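You operate a simulated robot arm through the tools that you are given. There is no shell and no other tool.

You run a simulated robot arm. Do the job below in one go: nothing can be reset, and whatever is moved stays where it is left.

## Task
Put things in order on the breakfast bar. At the end: the white icing shaker stands where the clear short glass stood; the clear short glass stands where the teal tea flask stood; the green scourer stands on top of the orange stew can (marked "PET STEW"); the teal tea flask stands on top of the yellow flyer bundle; whatever was shut is shut again. Leave all else as you found it, and nothing knocked over.

The check looks at the end state, three seconds after you hand in, the way a careful person would. Anything else that was tipped, shoved, dropped, spilled or broken makes it a failure.

## Robot
A 6-joint arm with a two-finger gripper, fixed in place. Base frame: the origin is at the foot of the arm, x ahead of it, y to its left, z up; the work surface is at about z = 0. Lengths are in mm, angles in degrees, forces in N, time in s.
With the tool pointing down near the work surface it reaches from about 240 to 620 mm from the base axis. Its first joint turns from -66.0 to 66.0 degrees. Payload 1.37 kg.
The TCP is the grasp point between the finger pads, 22 mm short of the fingertips. In the tool frame z runs along the fingers and y along their closing line. Largest opening 92 mm; the body of the gripper starts 65 mm behind the TCP.
Orientation is that of the tool frame in the base frame, as a unit quaternion [x, y, z, w]. With the fingers straight down and closing along the base's y, the tool's x points along the base's -x, its y along +y and its z along -z.

## Interface
- The arm moves only by the tool move_arm. Its argument "deltas" is a list of rows, each a list of 3 entries, a list of its own where there are three numbers: the turn, a rotation vector about the base's x, y, z in rad, then the shift along the base's x, y, z in m, then the finger opening in m, from 0 to 0.092. In form: [[[wx, wy, wz], [x, y, z], gripper], ...]. A call has 1 to 20 rows; each row shifts and turns the commanded pose from where the row before left it. Rows are played at 5 a second. More than 50 mm and 8.6 degrees between two rows, or a gripper value outside its range, and nothing of the call is played. Where a pose cannot be reached the arm comes as near as it can. A force on the tool above 40 N (or 10 N above the force at the start of the call, whichever is more), or a blocked arm, ends the call early, and 0.2 s more pass. The fingers move at their own pace and stop on an object; they squeeze with about 26 N. The grip force told is the motor's: it shows also when the fingers shut on nothing. Time passes only in rows, and 0.2 s behind the last, so rows that do not move let the fingers close. The reply holds the time, the measured pose of the TCP, the force on the tool along the base axes, the opening and the grip force, in the units named above and with some noise, with the torque about the TCP (base axes, N m) and any sound that the robot's microphone picked up.
- Cameras (640 x 400 px; columns grow to the right, rows downward): "scene" is fixed at [33, -428.1, 587.3]; the picture's right is [0.82, -0.58, 0.00], its down [-0.31, -0.44, -0.84] and it looks along [0.49, 0.69, -0.54] (base axes); focal length 317 px, centre (320, 200). "wrist" rides on the gripper at [71, 19, -102] in the tool frame; the picture's right is [-0.26, 0.97, 0.00], its down [-0.75, -0.20, -0.62] and it looks along [-0.60, -0.16, 0.78] (tool axes); focal length 280 px, centre (320, 200). There is no depth. A picture from a camera that has moved, and an enlarged one, comes with that camera's place and axes in the base frame and with its lens.
- grab_frame(camera): a new picture of that camera. It takes no simulated time.
- zoom(camera, box): a new picture of the part [left, top, right, bottom] of that camera's present view, enlarged. It takes no simulated time.
- close_job(): hands the job in; it is judged then, once.

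Places have to be worked out from the pictures, the camera data and where the tool is seen. Open the gripper and draw the arm clear of the work before you hand the job in, unless the task says otherwise.

The tools are called by a JSON object that holds its "name" and its "arguments". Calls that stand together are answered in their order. move_arm: Moves the arm, as the interface text tells. Its arguments: {"type":"object","properties":{"deltas":{"type":"array","items":{"type":"array"}}},"required":["deltas"]} The other tools are called the same way: grab_frame (camera) takes a picture; zoom (camera, box) takes an enlarged picture of a part of a camera's view; close_job () hands the job in.

At the start:

```text
clock: 0.0
position: [409.2, 206.9, 250.5]
orientation: [0.0, 1.0, 0.0, 0.0]
wrist_force: [-0.4, 0.2, 0.2]
ft_torque: [-0.01, 0.01, 0.0]
opening: 91.9
grasp_force: 0.0
```

scene: 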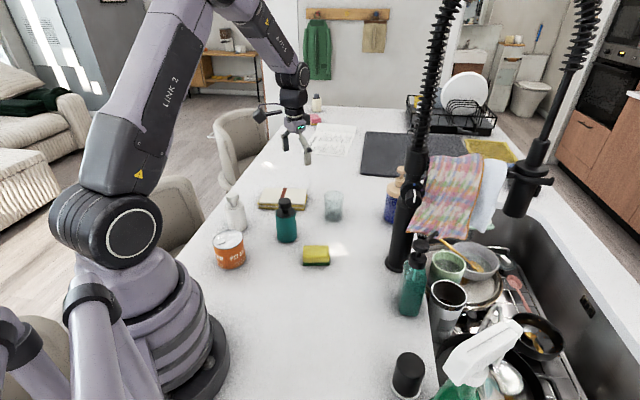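
wrist: 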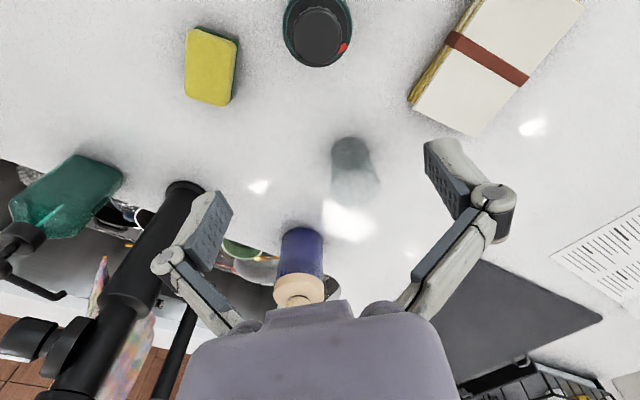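

I start by looking closer at the work area in both cameras to identify the things and their places.

{"name": "zoom", "arguments": {"camera": "scene", "box": [190, 160, 370, 280]}}

{"name": "zoom", "arguments": {"camera": "wrist", "box": [160, 0, 600, 240]}}

{"name": "zoom", "arguments": {"camera": "scene", "box": [230, 80, 420, 200]}}

```text
3.33 times, centred on (280, 220) of scene
camera zoom: at [33.0, -428.1, 587.3], right [0.82, -0.58, 0.0], down [-0.31, -0.44, -0.84], along [0.49, 0.69, -0.54], focal length 1056 px, centre (453, 133)
```

zoom: 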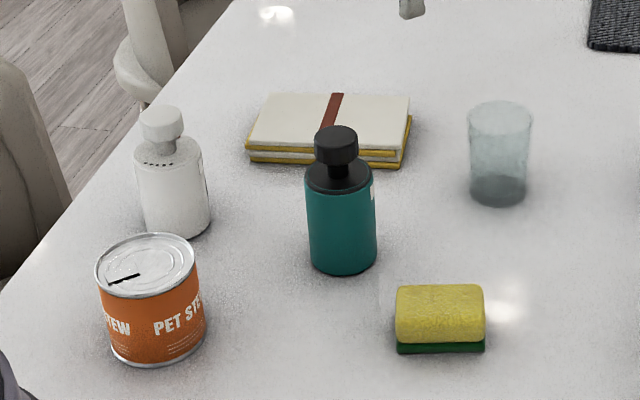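

```text
1.45 times, centred on (380, 120) of wrist
camera zoom: at [338.4, 226.0, 352.1], right [0.26, 0.97, 0.0], down [0.75, -0.2, 0.62], along [0.6, -0.16, -0.78], focal length 408 px, centre (233, 316)
```

zoom: 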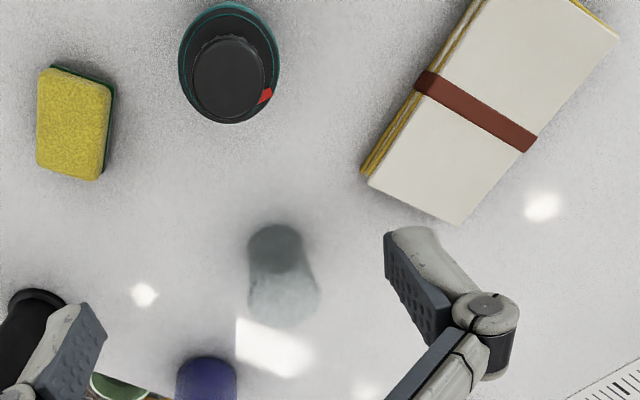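

```text
3.33 times, centred on (325, 140) of scene
camera zoom: at [33.0, -428.1, 587.3], right [0.82, -0.58, 0.0], down [-0.31, -0.44, -0.84], along [0.49, 0.69, -0.54], focal length 1056 px, centre (303, 400)
```

zoom: 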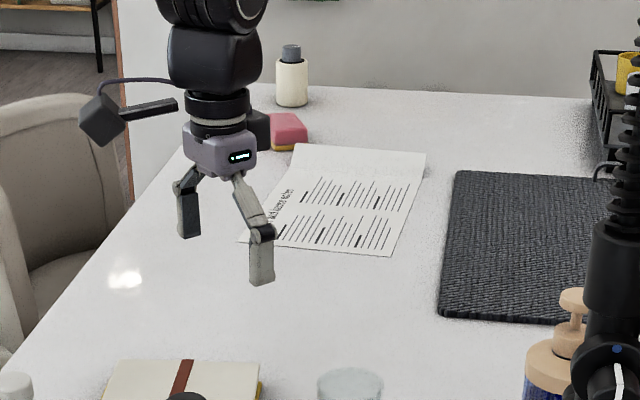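

The teal flask looks to be at about (368, 214) and about 123 mm tall, the glass at (539, 214), the shaker at (273, 345), the can at (200, 212), the scourer at (384, 88) and the bundle at (455, 381). I move above the flask with the fingers open and look again.

{"name": "move_arm", "arguments": {"deltas": [[[0, 0, 0], [-0.014, 0.002, -0.02], 0.092], [[0, 0, 0], [-0.014, 0.003, -0.02], 0.092], [[0, 0, 0], [-0.013, 0.002, -0.02], 0.092], [[0, 0, 0], [0, 0, 0], 0.092]]}}

{"name": "grab_frame", "arguments": {"camera": "wrist"}}

{"name": "grab_frame", "arguments": {"camera": "scene"}}

```text
clock: 1.0
position: [369.1, 213.2, 189.5]
orientation: [-0.001, 1.0, 0.001, 0.0]
wrist_force: [-0.4, 0.7, -0.3]
ft_torque: [0.0, 0.0, -0.01]
opening: 92.0
grasp_force: 0.0
```

```text
taken
camera wrist: at [299.4, 231.5, 291.7], right [0.26, 0.97, 0.0], down [0.75, -0.2, 0.63], along [0.6, -0.16, -0.78], focal length 280 px, centre (320, 200)
```

wrist: 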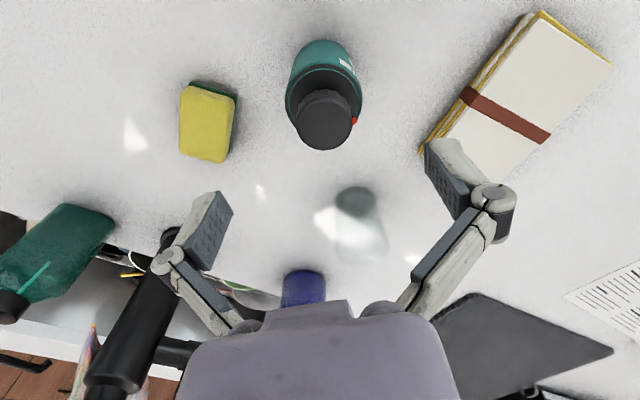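

```text
taken
```

scene: 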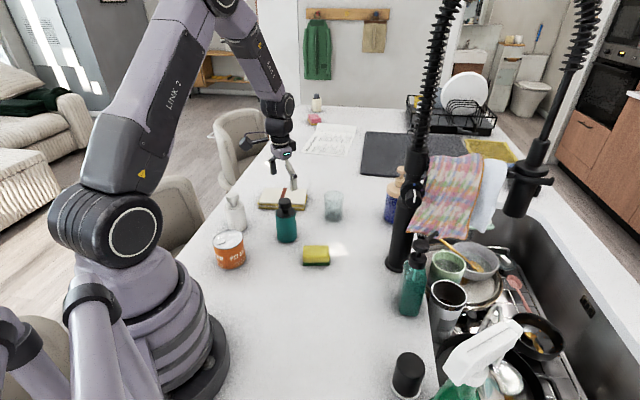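

The flask sits nearly straight under the TCP. I zoom in to refine its centre before descending.

{"name": "zoom", "arguments": {"camera": "wrist", "box": [240, 20, 400, 120]}}

{"name": "zoom", "arguments": {"camera": "wrist", "box": [400, 0, 640, 150]}}

{"name": "zoom", "arguments": {"camera": "wrist", "box": [260, 140, 460, 265]}}

{"name": "zoom", "arguments": {"camera": "scene", "box": [200, 180, 280, 280]}}

{"name": "zoom", "arguments": {"camera": "scene", "box": [250, 170, 370, 280]}}

```text
4.00 times, centred on (320, 70) of wrist
camera zoom: at [299.4, 231.5, 291.7], right [0.26, 0.97, 0.0], down [0.75, -0.2, 0.63], along [0.6, -0.16, -0.78], focal length 1122 px, centre (320, 720)
```

zoom: 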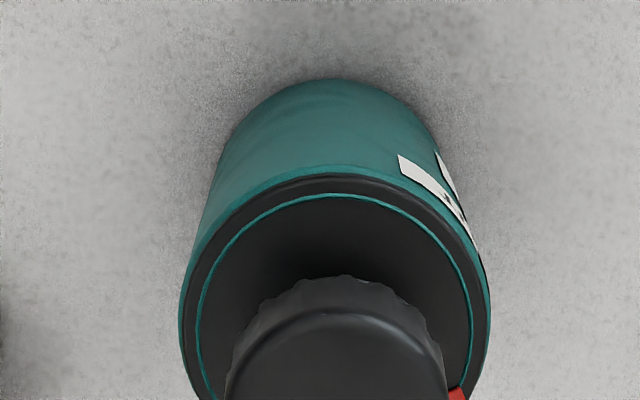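

```text
2.67 times, centred on (520, 75) of wrist
camera zoom: at [299.4, 231.5, 291.7], right [0.26, 0.97, 0.0], down [0.75, -0.2, 0.63], along [0.6, -0.16, -0.78], focal length 748 px, centre (-213, 533)
```

zoom: 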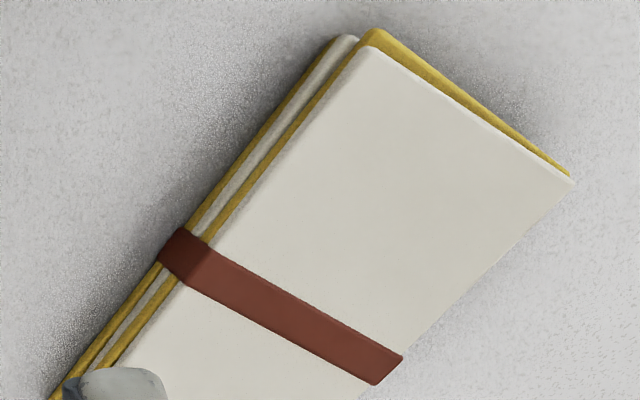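

```text
3.20 times, centred on (360, 202) of wrist
camera zoom: at [299.4, 231.5, 291.7], right [0.26, 0.97, 0.0], down [0.75, -0.2, 0.63], along [0.6, -0.16, -0.78], focal length 897 px, centre (192, 192)
```

zoom: 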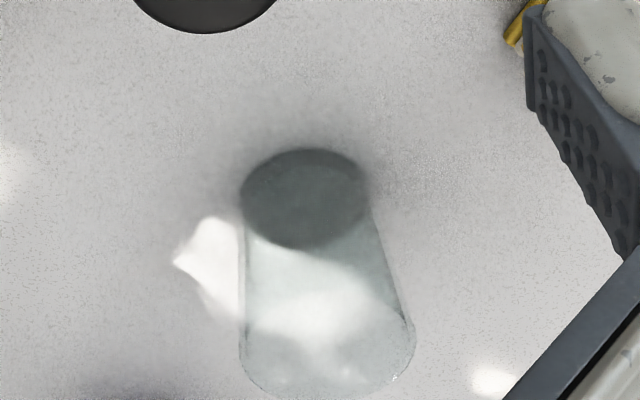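

```text
4.00 times, centred on (240, 230) of scene
camera zoom: at [33.0, -428.1, 587.3], right [0.82, -0.58, 0.0], down [-0.31, -0.44, -0.84], along [0.49, 0.69, -0.54], focal length 1267 px, centre (640, 80)
```

zoom: 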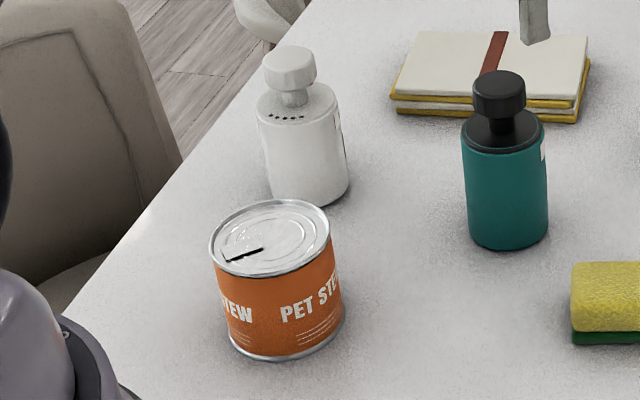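

```text
3.64 times, centred on (310, 225) of scene
camera zoom: at [33.0, -428.1, 587.3], right [0.82, -0.58, 0.0], down [-0.31, -0.44, -0.84], along [0.49, 0.69, -0.54], focal length 1152 px, centre (356, 109)
```

zoom: 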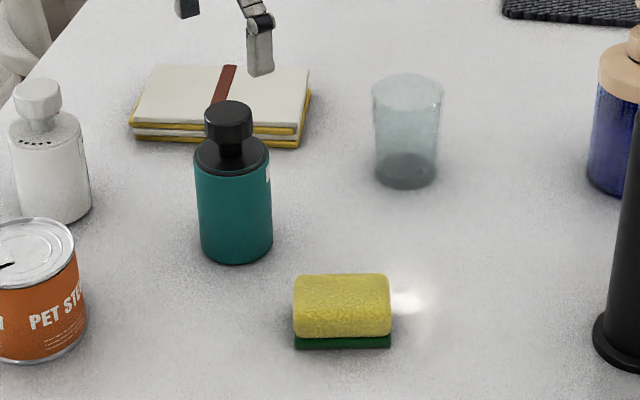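

The flask's base centre works out at about (370, 215.5), its shoulder at about 83 mm and its top at about 121 mm. I align, descend to TCP z of about 70 so the palm clears the cap, then close.

{"name": "move_arm", "arguments": {"deltas": [[[0, 0, 0], [0.0018, 0.0016, -0.02], 0.092], [[0, 0, 0], [0, 0, -0.025], 0.092], [[0, 0, 0], [0, 0, -0.025], 0.092], [[0, 0, 0], [0, 0, -0.025], 0.092], [[0, 0, 0], [0, 0, -0.02], 0.092], [[0, 0, 0], [0, 0, -0.005], 0.092], [[0, 0, 0], [0, 0, 0], 0.092]]}}

{"name": "grab_frame", "arguments": {"camera": "wrist"}}

{"name": "zoom", "arguments": {"camera": "scene", "box": [200, 130, 380, 270]}}

```text
clock: 2.6
position: [369.1, 217.3, 69.1]
orientation: [0.0, 1.0, 0.0, 0.0]
wrist_force: [0.0, -0.3, -0.6]
ft_torque: [0.0, 0.01, -0.03]
opening: 91.9
grasp_force: 0.0
```

```text
taken
camera wrist: at [299.9, 235.7, 170.5], right [0.26, 0.97, 0.0], down [0.75, -0.2, 0.63], along [0.6, -0.16, -0.78], focal length 280 px, centre (320, 200)
```

wrist: 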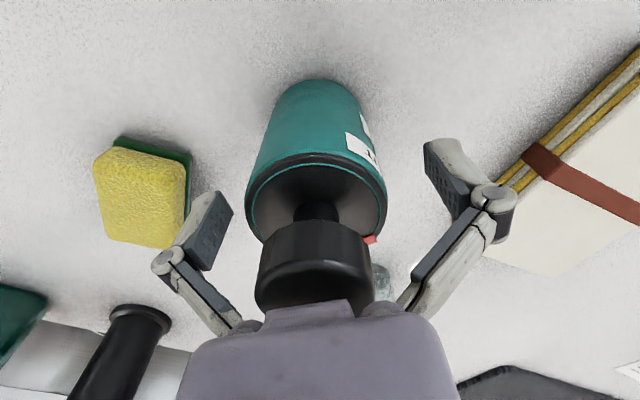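

```text
2.86 times, centred on (290, 200) of scene
camera zoom: at [33.0, -428.1, 587.3], right [0.82, -0.58, 0.0], down [-0.31, -0.44, -0.84], along [0.49, 0.69, -0.54], focal length 905 px, centre (406, 200)
```

zoom: 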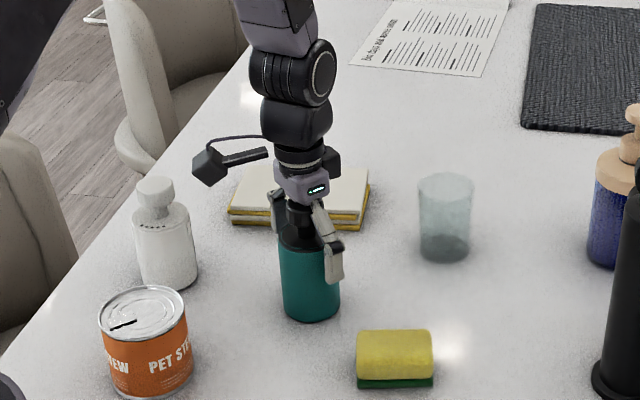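

The fingers straddle the flask body evenly and nothing touches. I close on it.

{"name": "move_arm", "arguments": {"deltas": [[[0, 0, 0], [0, 0, 0], 0.04], [[0, 0, 0], [0, 0, 0], 0.04], [[0, 0, 0], [0, 0, 0], 0.04], [[0, 0, 0], [0, 0, 0], 0.04], [[0, 0, 0], [0, 0, 0], 0.04]]}}

```text
clock: 3.8
position: [370.3, 217.2, 68.7]
orientation: [0.0, 1.0, 0.0, -0.001]
wrist_force: [-0.8, -2.2, 9.6]
ft_torque: [-0.04, 0.02, -0.05]
opening: 57.1
grasp_force: 25.7
```

The fingers stopped at 57 mm with a firm grip. I lift a little and read the load.

{"name": "move_arm", "arguments": {"deltas": [[[0, 0, 0], [0, 0, 0.005], 0.04], [[0, 0, 0], [0, 0, 0.01], 0.04], [[0, 0, 0], [0, 0, 0.015], 0.04], [[0, 0, 0], [0, 0, 0], 0.04]]}}

{"name": "grab_frame", "arguments": {"camera": "wrist"}}

```text
clock: 4.8
position: [369.7, 217.3, 100.4]
orientation: [0.0, 1.0, 0.0, 0.0]
wrist_force: [-0.3, 0.3, -2.1]
ft_torque: [-0.01, 0.04, 0.0]
opening: 57.1
grasp_force: 26.5
```

```text
taken
camera wrist: at [298.2, 235.1, 202.4], right [0.26, 0.97, 0.0], down [0.75, -0.2, 0.62], along [0.6, -0.16, -0.78], focal length 280 px, centre (320, 200)
```

wrist: 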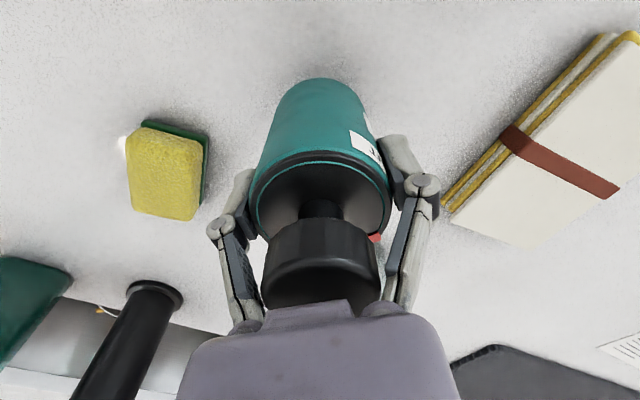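

The load reads about 2 N and the flask hangs upright. I raise it and carry it above the bundle at about (457, 384).

{"name": "move_arm", "arguments": {"deltas": [[[0, 0, 0], [0, 0, 0.015], 0.04], [[0, 0, 0], [0.003, 0.0055, 0.015], 0.04], [[0, 0, 0], [0.009, 0.017, 0.01], 0.04], [[0, 0, 0], [0.0105, 0.021, 0], 0.04], [[0, 0, 0], [0.0115, 0.022, 0], 0.04], [[0, 0, 0], [0.0115, 0.022, 0], 0.04], [[0, 0, 0], [0.0115, 0.022, 0], 0.04], [[0, 0, 0], [0.0105, 0.021, 0], 0.04], [[0, 0, 0], [0.01, 0.02, 0], 0.04], [[0, 0, 0], [0.006, 0.012, 0], 0.04], [[0, 0, 0], [0.0035, 0.006, 0], 0.04], [[0, 0, 0], [0, 0, 0], 0.04]]}}

{"name": "grab_frame", "arguments": {"camera": "wrist"}}

{"name": "grab_frame", "arguments": {"camera": "scene"}}

```text
clock: 7.4
position: [454.5, 384.4, 140.5]
orientation: [0.0, 1.0, 0.0, 0.0]
wrist_force: [0.0, -0.8, -0.7]
ft_torque: [0.01, -0.01, 0.0]
opening: 57.0
grasp_force: 26.2
```

```text
taken
camera wrist: at [384.5, 403.2, 241.9], right [0.26, 0.97, 0.0], down [0.75, -0.2, 0.62], along [0.6, -0.16, -0.78], focal length 280 px, centre (320, 200)
```

wrist: 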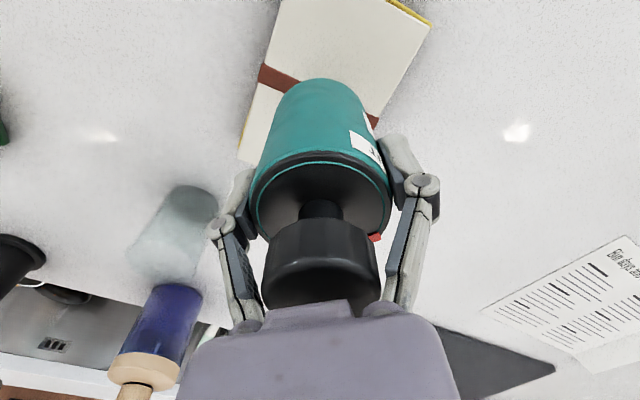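

```text
taken
```

scene: 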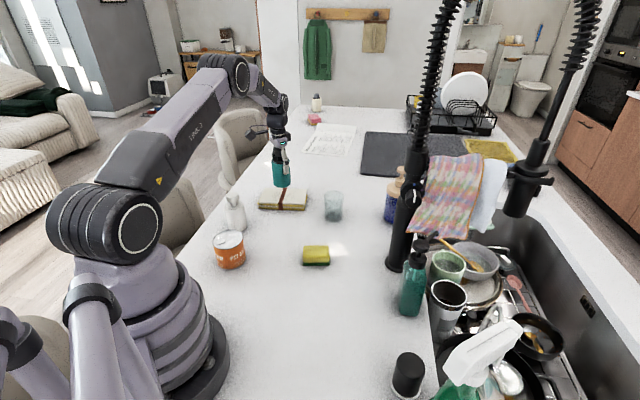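

The view confirms the bundle is centred close to (456, 385), under the flask. I lower in steps toward its top (about 20–25 mm high).

{"name": "move_arm", "arguments": {"deltas": [[[0, 0, 0], [0, 0, -0.01], 0.04], [[0, 0, 0], [0, 0, -0.012], 0.04], [[0, 0, 0], [0, 0, -0.01], 0.04], [[0, 0, 0], [0, 0, -0.006], 0.04], [[0, 0, 0], [0, 0, 0], 0.04]]}}

{"name": "zoom", "arguments": {"camera": "scene", "box": [240, 140, 340, 220]}}

```text
clock: 8.6
position: [456.8, 385.0, 103.2]
orientation: [0.0, 1.0, 0.0, 0.0]
wrist_force: [1.0, 0.4, -2.1]
ft_torque: [0.0, -0.01, 0.01]
opening: 57.1
grasp_force: 26.0
```

```text
5.00 times, centred on (290, 180) of scene
camera zoom: at [33.0, -428.1, 587.3], right [0.82, -0.58, 0.0], down [-0.31, -0.44, -0.84], along [0.49, 0.69, -0.54], focal length 1584 px, centre (470, 300)
```

zoom: 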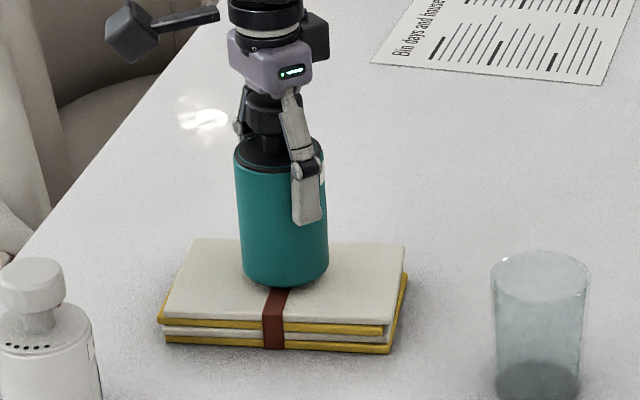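

The flask hovers about 10 mm over the bundle, near its middle. I lower in 2 mm steps, watching the force.

{"name": "move_arm", "arguments": {"deltas": [[[0, 0, 0], [0, 0, -0.003], 0.04], [[0, 0, 0], [0, 0, -0.002], 0.04], [[0, 0, 0], [0, 0, -0.002], 0.04], [[0, 0, 0], [0, 0, 0], 0.04]]}}

```text
clock: 9.6
position: [457.0, 384.6, 97.2]
orientation: [0.0, 1.0, 0.001, 0.001]
wrist_force: [-5.0, -2.5, 15.3]
ft_torque: [-0.19, 0.27, -0.05]
opening: 56.9
grasp_force: 25.6
```

Contact: 15 N upward at TCP z of about 96. I ease back up slightly to take the load off before releasing.

{"name": "move_arm", "arguments": {"deltas": [[[0, 0, 0], [0, 0, 0.001], 0.04], [[0, 0, 0], [0, 0, 0], 0.04]]}}

{"name": "zoom", "arguments": {"camera": "scene", "box": [240, 140, 340, 220]}}

```text
clock: 10.2
position: [456.7, 384.2, 97.3]
orientation: [0.0, 1.0, 0.001, 0.0]
wrist_force: [-1.8, -3.2, 16.4]
ft_torque: [-0.12, 0.12, -0.05]
opening: 56.9
grasp_force: 26.0
```

```text
5.00 times, centred on (290, 180) of scene
camera zoom: at [32.9, -428.2, 587.2], right [0.82, -0.58, 0.0], down [-0.31, -0.44, -0.84], along [0.49, 0.69, -0.54], focal length 1584 px, centre (470, 300)
```

zoom: 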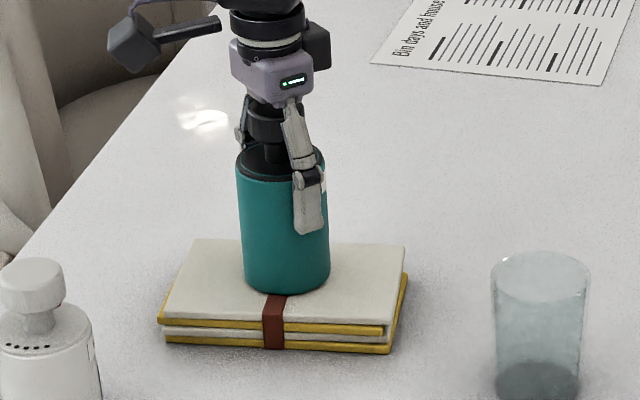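

Still about 16 N of contact; I raise a bit more.

{"name": "move_arm", "arguments": {"deltas": [[[0, 0, 0], [0, 0, 0.001], 0.04], [[0, 0, 0], [0, 0, 0], 0.04]]}}

```text
clock: 10.8
position: [457.3, 384.9, 97.7]
orientation: [0.0, 1.0, 0.001, 0.001]
wrist_force: [4.5, -0.3, 9.4]
ft_torque: [0.04, -0.3, -0.04]
opening: 56.9
grasp_force: 25.9
```

Load is down to about 9 N with the flask seated upright. I open the fingers gradually.

{"name": "move_arm", "arguments": {"deltas": [[[0, 0, 0], [0, 0, 0], 0.058], [[0, 0, 0], [0, 0, 0], 0.06], [[0, 0, 0], [0, 0, 0], 0.065], [[0, 0, 0], [0, 0, 0], 0.075], [[0, 0, 0], [0, 0, 0], 0.088], [[0, 0, 0], [0, 0, 0], 0.092], [[0, 0, 0], [0, 0, 0], 0.092]]}}

{"name": "grab_frame", "arguments": {"camera": "wrist"}}

{"name": "zoom", "arguments": {"camera": "scene", "box": [240, 140, 340, 220]}}

```text
clock: 12.4
position: [456.1, 385.5, 97.5]
orientation: [0.0, 1.0, 0.0, 0.0]
wrist_force: [0.2, 0.3, -0.3]
ft_torque: [0.03, 0.0, -0.03]
opening: 92.0
grasp_force: 0.0
```

```text
taken
camera wrist: at [385.6, 402.8, 198.6], right [0.26, 0.97, 0.0], down [0.75, -0.2, 0.63], along [0.6, -0.16, -0.78], focal length 280 px, centre (320, 200)
```

wrist: 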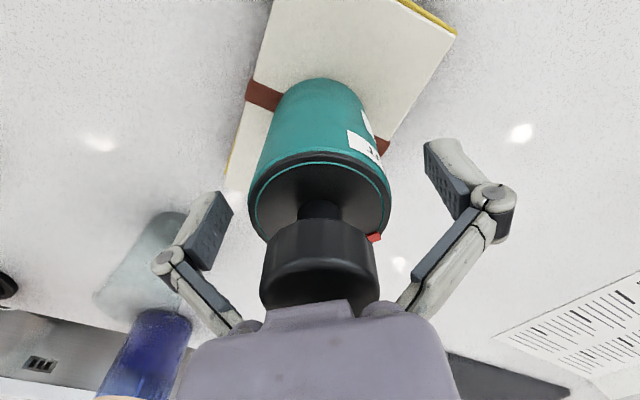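

```text
5.00 times, centred on (290, 180) of scene
camera zoom: at [33.0, -428.1, 587.3], right [0.82, -0.58, 0.0], down [-0.31, -0.44, -0.84], along [0.49, 0.69, -0.54], focal length 1584 px, centre (470, 300)
```

zoom: 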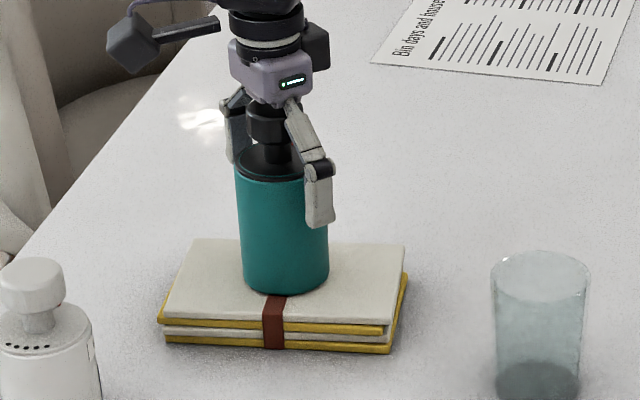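

The flask stands on the bundle, released. I rise straight up, then move over to above the glass at about (540, 215).

{"name": "move_arm", "arguments": {"deltas": [[[0, 0, 0], [0, 0, 0.01], 0.092], [[0, 0, 0], [0, 0, 0.02], 0.092], [[0, 0, 0], [0, 0, 0.025], 0.092], [[0, 0, 0], [0, 0, 0.025], 0.092], [[0, 0, 0], [0, 0, 0.02], 0.092], [[0, 0, 0], [0.0127, -0.0252, 0], 0.092], [[0, 0, 0], [0.014, -0.0288, 0], 0.092], [[0, 0, 0], [0.014, -0.0288, 0], 0.092], [[0, 0, 0], [0.014, -0.0288, -0.02], 0.092], [[0, 0, 0], [0.014, -0.0288, -0.02], 0.092], [[0, 0, 0], [0.014, -0.0288, -0.02], 0.092], [[0, 0, 0], [0, 0, 0], 0.092]]}}

{"name": "grab_frame", "arguments": {"camera": "wrist"}}

{"name": "grab_frame", "arguments": {"camera": "scene"}}

```text
clock: 15.0
position: [539.5, 217.0, 135.3]
orientation: [0.0, 1.0, 0.0, 0.0]
wrist_force: [0.7, 0.1, -0.1]
ft_torque: [0.01, 0.04, 0.02]
opening: 92.2
grasp_force: 0.1
```

```text
taken
camera wrist: at [470.0, 234.9, 236.9], right [0.26, 0.97, 0.0], down [0.75, -0.2, 0.63], along [0.6, -0.16, -0.78], focal length 280 px, centre (320, 200)
```

wrist: 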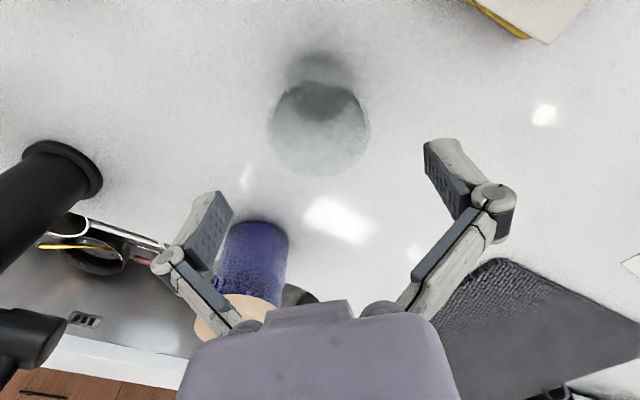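

```text
taken
```

scene: 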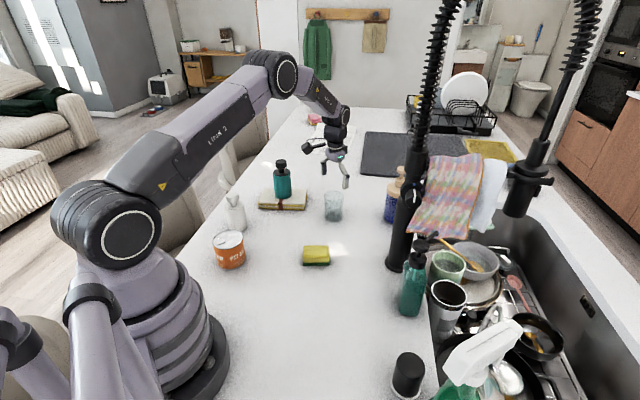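

The rim centre appears right under the TCP. I zoom to check for contents and exact alignment.

{"name": "zoom", "arguments": {"camera": "wrist", "box": [240, 30, 400, 190]}}

{"name": "zoom", "arguments": {"camera": "scene", "box": [290, 130, 390, 230]}}

```text
2.50 times, centred on (320, 110) of wrist
camera zoom: at [470.0, 234.9, 236.9], right [0.26, 0.97, 0.0], down [0.75, -0.2, 0.63], along [0.6, -0.16, -0.78], focal length 701 px, centre (320, 425)
```

zoom: 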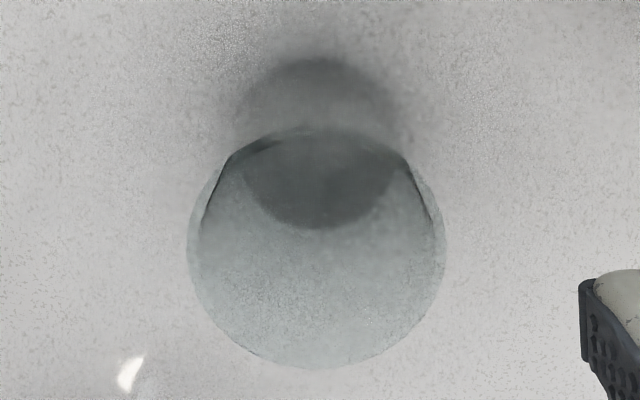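

```text
4.00 times, centred on (340, 180) of scene
camera zoom: at [33.0, -428.1, 587.3], right [0.82, -0.58, 0.0], down [-0.31, -0.44, -0.84], along [0.49, 0.69, -0.54], focal length 1267 px, centre (240, 280)
```

zoom: 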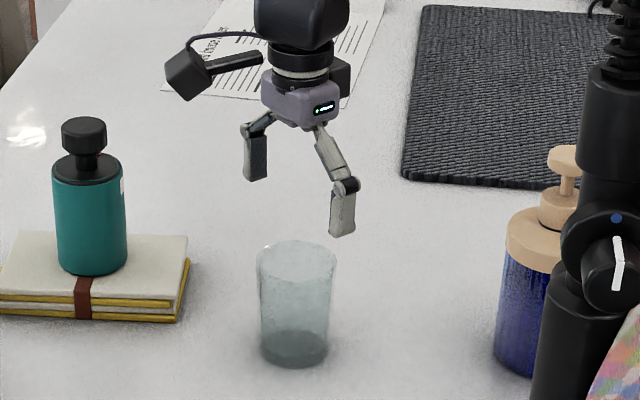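

The glass is empty and centred at about (539.5, 215.5), right under the gripper. I descend to TCP z of about 48.

{"name": "move_arm", "arguments": {"deltas": [[[0, 0, 0], [0, 0, -0.02], 0.092], [[0, 0, 0], [0, 0, -0.02], 0.092], [[0, 0, 0], [0, 0, -0.02], 0.092], [[0, 0, 0], [0, 0, -0.02], 0.092], [[0, 0, 0], [0, 0, -0.008], 0.092], [[0, 0, 0], [0, 0, 0], 0.092]]}}

{"name": "grab_frame", "arguments": {"camera": "wrist"}}

{"name": "zoom", "arguments": {"camera": "scene", "box": [290, 130, 390, 230]}}

```text
clock: 16.4
position: [542.0, 216.2, 48.1]
orientation: [0.001, 1.0, 0.001, 0.0]
wrist_force: [-0.6, 0.4, 0.6]
ft_torque: [-0.02, 0.04, 0.03]
opening: 91.9
grasp_force: 0.1
```

```text
taken
camera wrist: at [470.8, 234.7, 149.3], right [0.26, 0.97, 0.0], down [0.75, -0.2, 0.63], along [0.6, -0.16, -0.78], focal length 280 px, centre (320, 200)
```

wrist: 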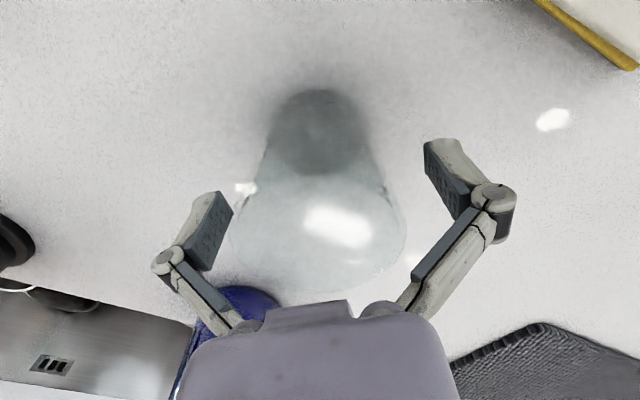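

```text
4.00 times, centred on (340, 180) of scene
camera zoom: at [33.0, -428.1, 587.3], right [0.82, -0.58, 0.0], down [-0.31, -0.44, -0.84], along [0.49, 0.69, -0.54], focal length 1267 px, centre (240, 280)
```

zoom: 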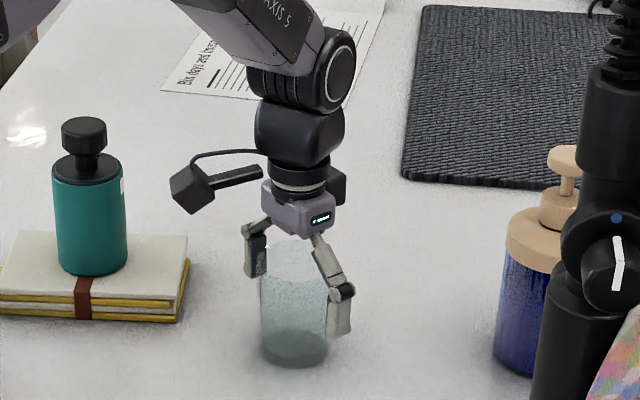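

The fingers straddle the glass with room on both sides. I close gently in steps.

{"name": "move_arm", "arguments": {"deltas": [[[0, 0, 0], [0, 0, 0], 0.078], [[0, 0, 0], [0, 0, 0], 0.07], [[0, 0, 0], [0, 0, 0], 0.064], [[0, 0, 0], [0, 0, 0], 0.06], [[0, 0, 0], [0, 0, 0], 0.056], [[0, 0, 0], [0, 0, 0], 0.052], [[0, 0, 0], [0, 0, 0], 0.048], [[0, 0, 0], [0, 0, 0], 0.045]]}}

```text
clock: 18.2
position: [541.7, 216.1, 47.5]
orientation: [-0.001, 1.0, 0.0, 0.0]
wrist_force: [-5.0, -3.7, 13.6]
ft_torque: [-0.09, 0.21, 0.01]
opening: 61.4
grasp_force: 26.3
```

The grip is firm at 61 mm. I lift slowly and check that it holds.

{"name": "move_arm", "arguments": {"deltas": [[[0, 0, 0], [0, 0, 0.004], 0.045], [[0, 0, 0], [0, 0, 0.008], 0.045], [[0, 0, 0], [0, 0, 0.012], 0.045], [[0, 0, 0], [0, 0, 0.012], 0.045], [[0, 0, 0], [0, 0, 0.01], 0.045], [[0, 0, 0], [0, 0, 0], 0.045]]}}

{"name": "grab_frame", "arguments": {"camera": "wrist"}}

{"name": "zoom", "arguments": {"camera": "scene", "box": [290, 130, 390, 230]}}

```text
clock: 19.6
position: [538.8, 213.8, 94.8]
orientation: [0.0, 1.0, 0.0, 0.0]
wrist_force: [-0.4, -0.7, -1.4]
ft_torque: [-0.01, 0.0, 0.03]
opening: 58.6
grasp_force: 26.2
```

```text
taken
camera wrist: at [468.3, 232.7, 196.9], right [0.26, 0.97, 0.0], down [0.75, -0.2, 0.62], along [0.6, -0.16, -0.78], focal length 280 px, centre (320, 200)
```

wrist: 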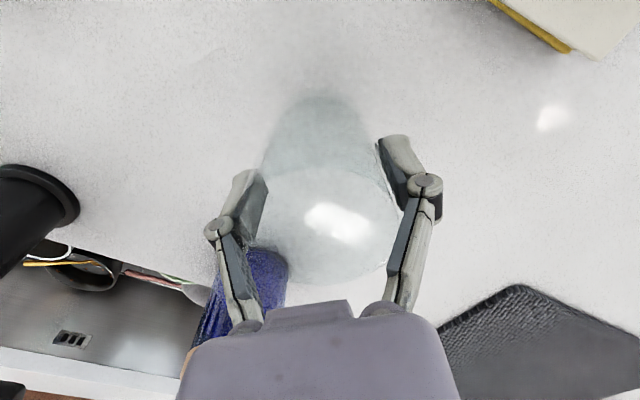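

```text
4.00 times, centred on (340, 180) of scene
camera zoom: at [33.0, -428.1, 587.3], right [0.82, -0.58, 0.0], down [-0.31, -0.44, -0.84], along [0.49, 0.69, -0.54], focal length 1267 px, centre (240, 280)
```

zoom: 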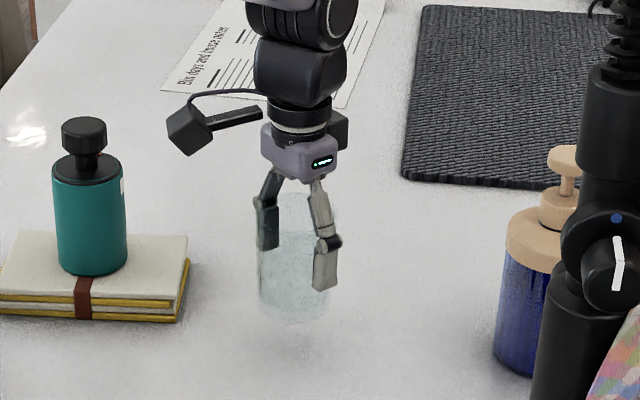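

The glass came up, but the opening changed from 61.4 to 58.6 mm, so it may have shifted in the pads. I zoom to see whether it hangs upright.

{"name": "zoom", "arguments": {"camera": "wrist", "box": [220, 70, 440, 310]}}

{"name": "zoom", "arguments": {"camera": "scene", "box": [340, 160, 385, 220]}}

{"name": "zoom", "arguments": {"camera": "scene", "box": [335, 170, 395, 220]}}

{"name": "zoom", "arguments": {"camera": "scene", "box": [325, 165, 350, 215]}}

```text
1.67 times, centred on (330, 190) of wrist
camera zoom: at [468.3, 232.7, 196.9], right [0.26, 0.97, 0.0], down [0.75, -0.2, 0.62], along [0.6, -0.16, -0.78], focal length 467 px, centre (303, 217)
```

zoom: 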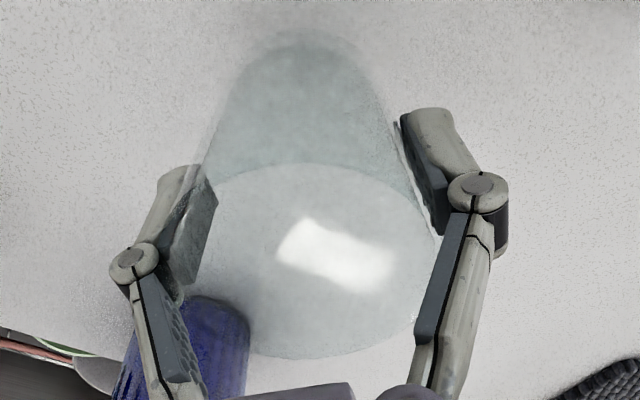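

```text
6.67 times, centred on (362, 190) of scene
camera zoom: at [33.0, -428.1, 587.3], right [0.82, -0.58, 0.0], down [-0.31, -0.44, -0.84], along [0.49, 0.69, -0.54], focal length 2112 px, centre (37, 267)
```

zoom: 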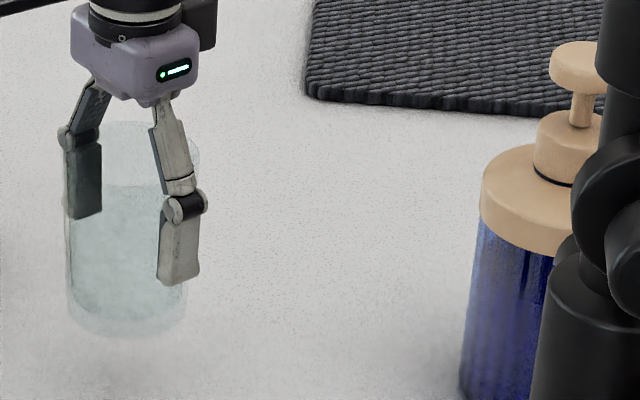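

```text
8.00 times, centred on (365, 195) of scene
camera zoom: at [33.0, -428.1, 587.3], right [0.82, -0.58, 0.0], down [-0.31, -0.44, -0.84], along [0.49, 0.69, -0.54], focal length 2534 px, centre (-40, 240)
```

zoom: 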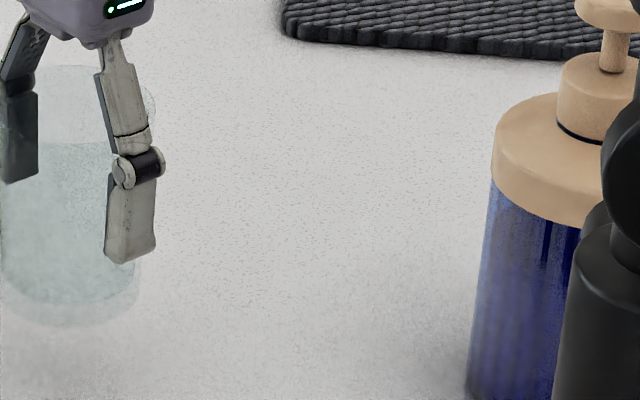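

```text
8.00 times, centred on (338, 190) of scene
camera zoom: at [33.0, -428.1, 587.3], right [0.82, -0.58, 0.0], down [-0.31, -0.44, -0.84], along [0.49, 0.69, -0.54], focal length 2534 px, centre (180, 280)
```

zoom: 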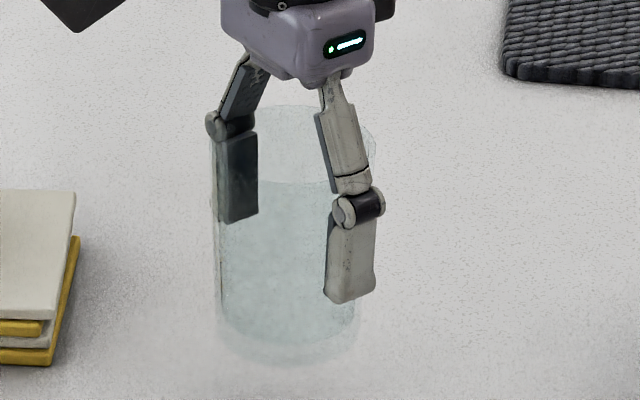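

The rim and base both project to where an upright, centred glass would be, so it hangs straight. I carry it back along x to the flask's old place at about (370, 215.5).

{"name": "move_arm", "arguments": {"deltas": [[[0, 0, 0], [-0.005, 0, 0.005], 0.045], [[0, 0, 0], [-0.011, 0, 0], 0.045], [[0, 0, 0], [-0.016, 0, 0], 0.045], [[0, 0, 0], [-0.018, 0, 0], 0.045], [[0, 0, 0], [-0.018, 0, 0], 0.045], [[0, 0, 0], [-0.018, 0, 0], 0.045], [[0, 0, 0], [-0.018, 0, 0], 0.045], [[0, 0, 0], [-0.018, 0, 0], 0.045], [[0, 0, 0], [-0.018, 0, 0], 0.045], [[0, 0, 0], [-0.014, 0, 0], 0.045], [[0, 0, 0], [-0.01, 0.0007, 0], 0.045], [[0, 0, 0], [-0.0055, 0, 0], 0.045], [[0, 0, 0], [0, 0, 0], 0.045]]}}

{"name": "grab_frame", "arguments": {"camera": "wrist"}}

{"name": "zoom", "arguments": {"camera": "scene", "box": [220, 150, 370, 270]}}

```text
clock: 22.4
position: [370.1, 215.5, 100.6]
orientation: [-0.001, 1.0, 0.0, 0.0]
wrist_force: [0.9, -0.2, -1.6]
ft_torque: [0.0, -0.01, 0.0]
opening: 58.5
grasp_force: 26.2
```

```text
taken
camera wrist: at [300.1, 233.7, 202.8], right [0.26, 0.97, 0.0], down [0.75, -0.2, 0.63], along [0.6, -0.16, -0.78], focal length 280 px, centre (320, 200)
```

wrist: 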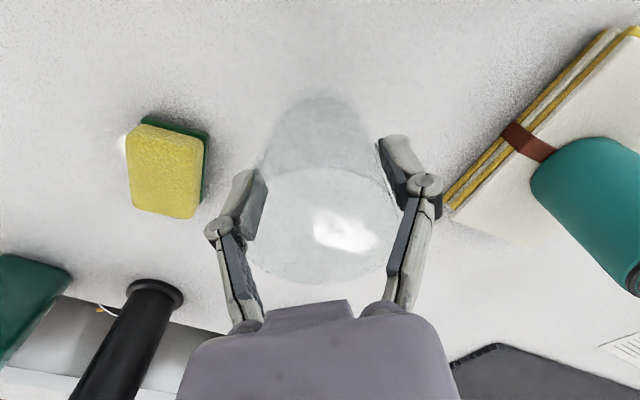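

```text
3.33 times, centred on (295, 210) of scene
camera zoom: at [33.0, -428.1, 587.3], right [0.82, -0.58, 0.0], down [-0.31, -0.44, -0.84], along [0.49, 0.69, -0.54], focal length 1056 px, centre (403, 167)
```

zoom: 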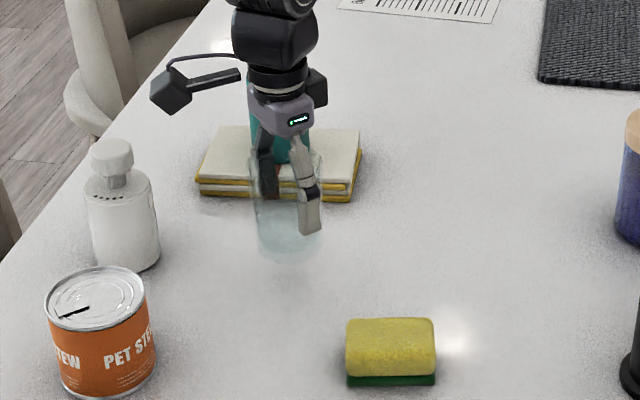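

The glass is over the flask's old place. I lower it toward the surface.

{"name": "move_arm", "arguments": {"deltas": [[[0, 0, 0], [0, 0, -0.01], 0.045], [[0, 0, 0], [0, 0, -0.014], 0.045], [[0, 0, 0], [0, 0, -0.012], 0.045], [[0, 0, 0], [0, 0, -0.006], 0.045], [[0, 0, 0], [0, 0, -0.003], 0.045], [[0, 0, 0], [0, 0, 0], 0.045]]}}

{"name": "zoom", "arguments": {"camera": "scene", "box": [240, 170, 330, 250]}}

```text
clock: 23.8
position: [369.9, 217.3, 54.5]
orientation: [-0.001, 1.0, 0.0, 0.0]
wrist_force: [0.6, 0.9, -2.3]
ft_torque: [0.01, -0.02, 0.03]
opening: 58.7
grasp_force: 26.0
```

```text
5.00 times, centred on (285, 210) of scene
camera zoom: at [33.0, -428.1, 587.3], right [0.82, -0.58, 0.0], down [-0.31, -0.44, -0.84], along [0.49, 0.69, -0.54], focal length 1584 px, centre (495, 150)
```

zoom: 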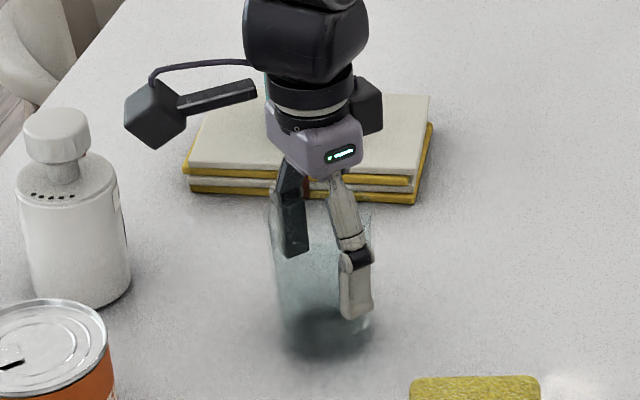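

No contact yet at TCP z of 55. I continue in 2 mm steps.

{"name": "move_arm", "arguments": {"deltas": [[[0, 0, 0], [0, 0, -0.002], 0.045], [[0, 0, 0], [0, 0, -0.002], 0.045], [[0, 0, 0], [0, 0, 0], 0.045]]}}

```text
clock: 24.6
position: [370.0, 216.0, 53.0]
orientation: [0.0, 1.0, -0.001, 0.0]
wrist_force: [-1.5, -1.0, 4.9]
ft_torque: [0.08, 0.11, 0.04]
opening: 58.7
grasp_force: 25.8
```

Light contact at about 5 N: the glass is on the surface. I release gradually.

{"name": "move_arm", "arguments": {"deltas": [[[0, 0, 0], [0, 0, 0], 0.059], [[0, 0, 0], [0, 0, 0], 0.061], [[0, 0, 0], [0, 0, 0], 0.064], [[0, 0, 0], [0, 0, 0], 0.07], [[0, 0, 0], [0, 0, 0], 0.08], [[0, 0, 0], [0, 0, 0], 0.09], [[0, 0, 0], [0, 0, 0], 0.092]]}}

{"name": "grab_frame", "arguments": {"camera": "wrist"}}

{"name": "zoom", "arguments": {"camera": "scene", "box": [240, 170, 330, 250]}}

```text
clock: 26.2
position: [369.7, 217.3, 51.9]
orientation: [0.0, 1.0, 0.0, 0.0]
wrist_force: [-0.8, 0.5, 0.7]
ft_torque: [0.0, 0.0, 0.0]
opening: 92.1
grasp_force: 0.0
```

```text
taken
camera wrist: at [299.5, 235.0, 153.2], right [0.26, 0.97, 0.0], down [0.75, -0.2, 0.62], along [0.6, -0.16, -0.78], focal length 280 px, centre (320, 200)
```

wrist: 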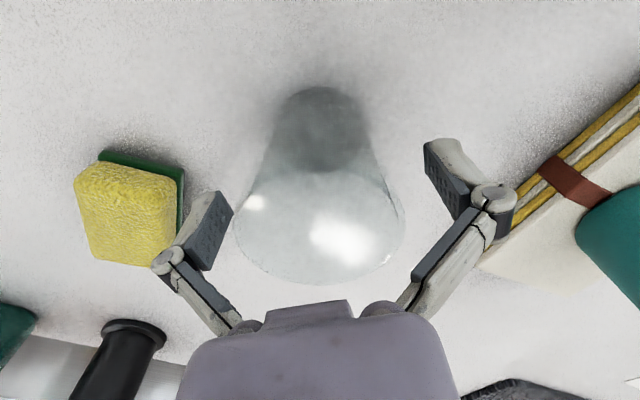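

```text
5.00 times, centred on (285, 210) of scene
camera zoom: at [33.0, -428.1, 587.3], right [0.82, -0.58, 0.0], down [-0.31, -0.44, -0.84], along [0.49, 0.69, -0.54], focal length 1584 px, centre (495, 150)
```

zoom: 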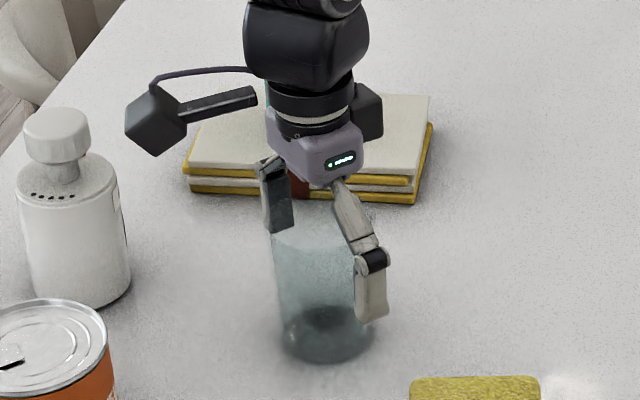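

The glass stands in the flask's old spot. I rise clear, then go over to the shaker at about (272, 345), turning the tool 45° so the camera arm stays inside the bar's edge.

{"name": "move_arm", "arguments": {"deltas": [[[0, 0, 0], [0, 0, 0.012], 0.092], [[0, 0, 0], [0, 0, 0.02], 0.092], [[0, 0, 0], [0, 0, 0.025], 0.092], [[0, 0, 0], [0, 0, 0.025], 0.092], [[0, 0, 0], [0, 0, 0.025], 0.092], [[0, 0, 0], [0, 0, 0.013], 0.092], [[0, 0, 0.131], [-0.0162, 0.0215, 0], 0.092], [[0, 0, 0.131], [-0.0164, 0.0216, 0], 0.092], [[0, 0, 0.131], [-0.0164, 0.0216, 0], 0.092], [[0, 0, 0.131], [-0.0164, 0.0216, 0], 0.092], [[0, 0, 0.131], [-0.0164, 0.0216, 0], 0.092], [[0, 0, 0.131], [-0.0164, 0.0216, 0], 0.092], [[0, 0, 0], [0, 0, 0], 0.092]]}}

{"name": "grab_frame", "arguments": {"camera": "wrist"}}

{"name": "grab_frame", "arguments": {"camera": "scene"}}

```text
clock: 29.0
position: [273.4, 347.4, 171.1]
orientation: [-0.384, 0.923, 0.0, 0.0]
wrist_force: [0.7, 0.3, 0.5]
ft_torque: [-0.03, -0.01, 0.03]
opening: 92.1
grasp_force: 0.1
```

```text
taken
camera wrist: at [208.9, 309.2, 273.8], right [-0.5, 0.87, 0.0], down [0.68, 0.39, 0.62], along [0.54, 0.31, -0.78], focal length 280 px, centre (320, 200)
```

wrist: 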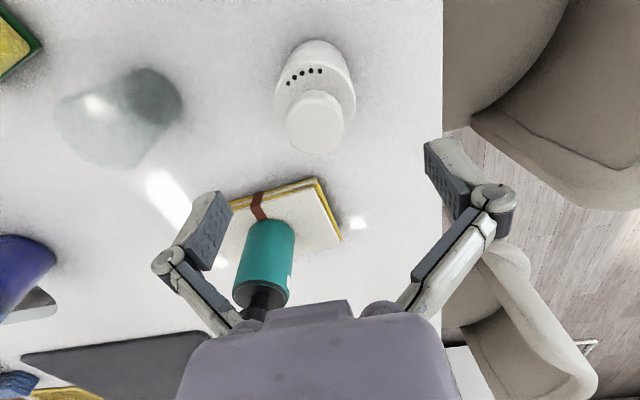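

```text
taken
```

scene: 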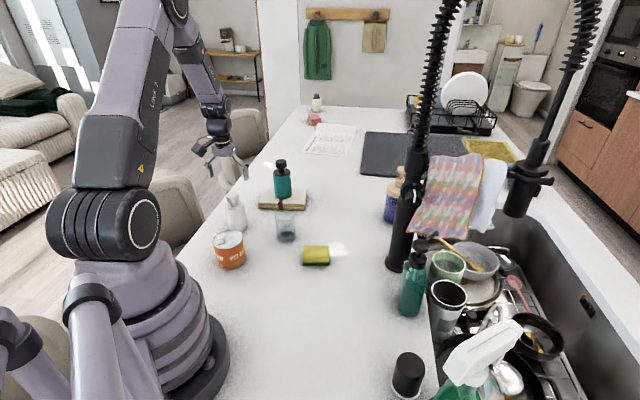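

I'm above the shaker, and the bar edge is straight and clear of my fingers. I zoom to locate the shaker's centre precisely.

{"name": "zoom", "arguments": {"camera": "wrist", "box": [240, 20, 400, 180]}}

{"name": "zoom", "arguments": {"camera": "scene", "box": [200, 170, 320, 280]}}

{"name": "zoom", "arguments": {"camera": "wrist", "box": [40, 40, 220, 180]}}

```text
2.50 times, centred on (320, 100) of wrist
camera zoom: at [208.9, 309.2, 273.8], right [-0.5, 0.87, 0.0], down [0.68, 0.39, 0.62], along [0.54, 0.31, -0.78], focal length 701 px, centre (320, 450)
```

zoom: 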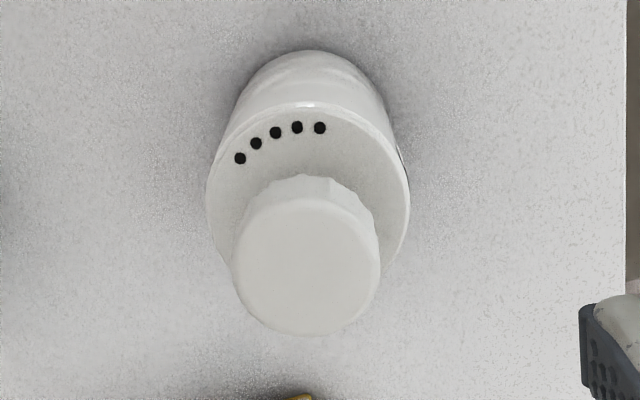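

```text
3.64 times, centred on (260, 225) of scene
camera zoom: at [33.0, -428.1, 587.3], right [0.82, -0.58, 0.0], down [-0.31, -0.44, -0.84], along [0.49, 0.69, -0.54], focal length 1152 px, centre (538, 109)
```

zoom: 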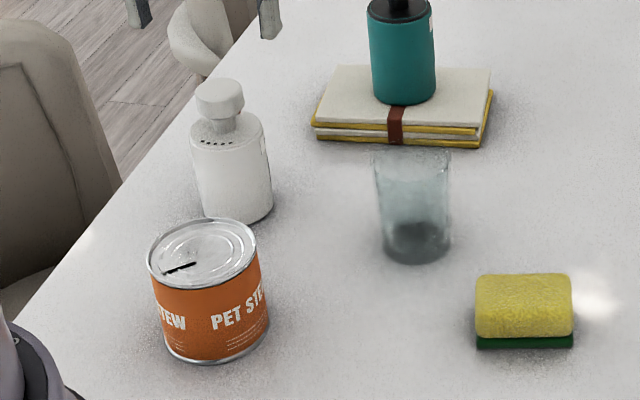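

```text
2.86 times, centred on (130, 110) of wrist
camera zoom: at [208.9, 309.2, 273.8], right [-0.5, 0.87, 0.0], down [0.68, 0.39, 0.62], along [0.54, 0.31, -0.78], focal length 801 px, centre (863, 457)
```

zoom: 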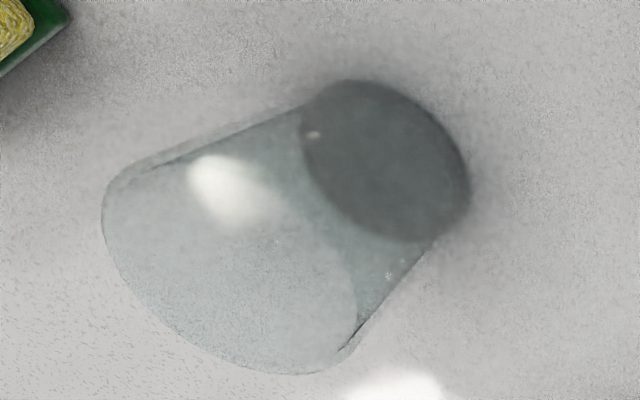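

The shaker's centre is at about (272, 342), a few mm toward −y from the TCP. I shift by −3 mm and descend to TCP z of 57.

{"name": "move_arm", "arguments": {"deltas": [[[0, 0, 0], [0, -0.003, -0.015], 0.092], [[0, 0, 0], [0, 0, -0.02], 0.092], [[0, 0, 0], [0, 0, -0.02], 0.092], [[0, 0, 0], [0, 0, -0.02], 0.092], [[0, 0, 0], [0, 0, -0.02], 0.092], [[0, 0, 0], [0, 0, -0.014], 0.092], [[0, 0, 0], [0, 0, -0.005], 0.092], [[0, 0, 0], [0, 0, 0], 0.092]]}}

{"name": "grab_frame", "arguments": {"camera": "wrist"}}

{"name": "zoom", "arguments": {"camera": "scene", "box": [190, 160, 310, 270]}}

```text
clock: 30.8
position: [271.0, 343.3, 58.4]
orientation: [-0.383, 0.924, 0.0, 0.0]
wrist_force: [0.3, -0.3, -0.5]
ft_torque: [-0.02, -0.01, -0.01]
opening: 92.0
grasp_force: 0.0
```

```text
taken
camera wrist: at [207.5, 304.5, 159.6], right [-0.5, 0.87, 0.0], down [0.68, 0.39, 0.62], along [0.54, 0.31, -0.78], focal length 280 px, centre (320, 200)
```

wrist: 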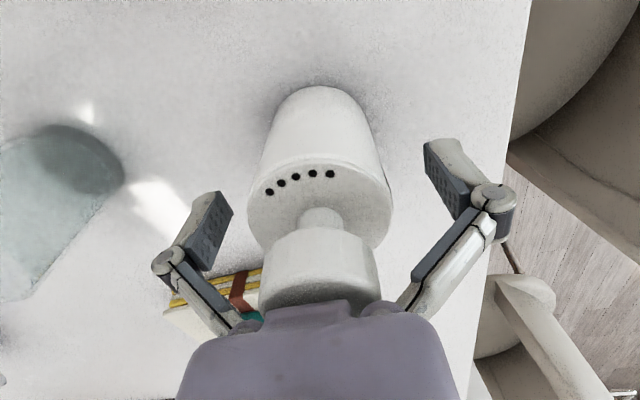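

```text
3.64 times, centred on (250, 215) of scene
camera zoom: at [33.0, -428.1, 587.3], right [0.82, -0.58, 0.0], down [-0.31, -0.44, -0.84], along [0.49, 0.69, -0.54], focal length 1152 px, centre (574, 146)
```

zoom: 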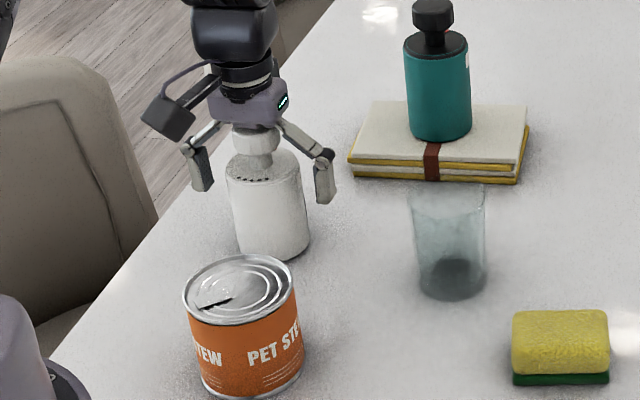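

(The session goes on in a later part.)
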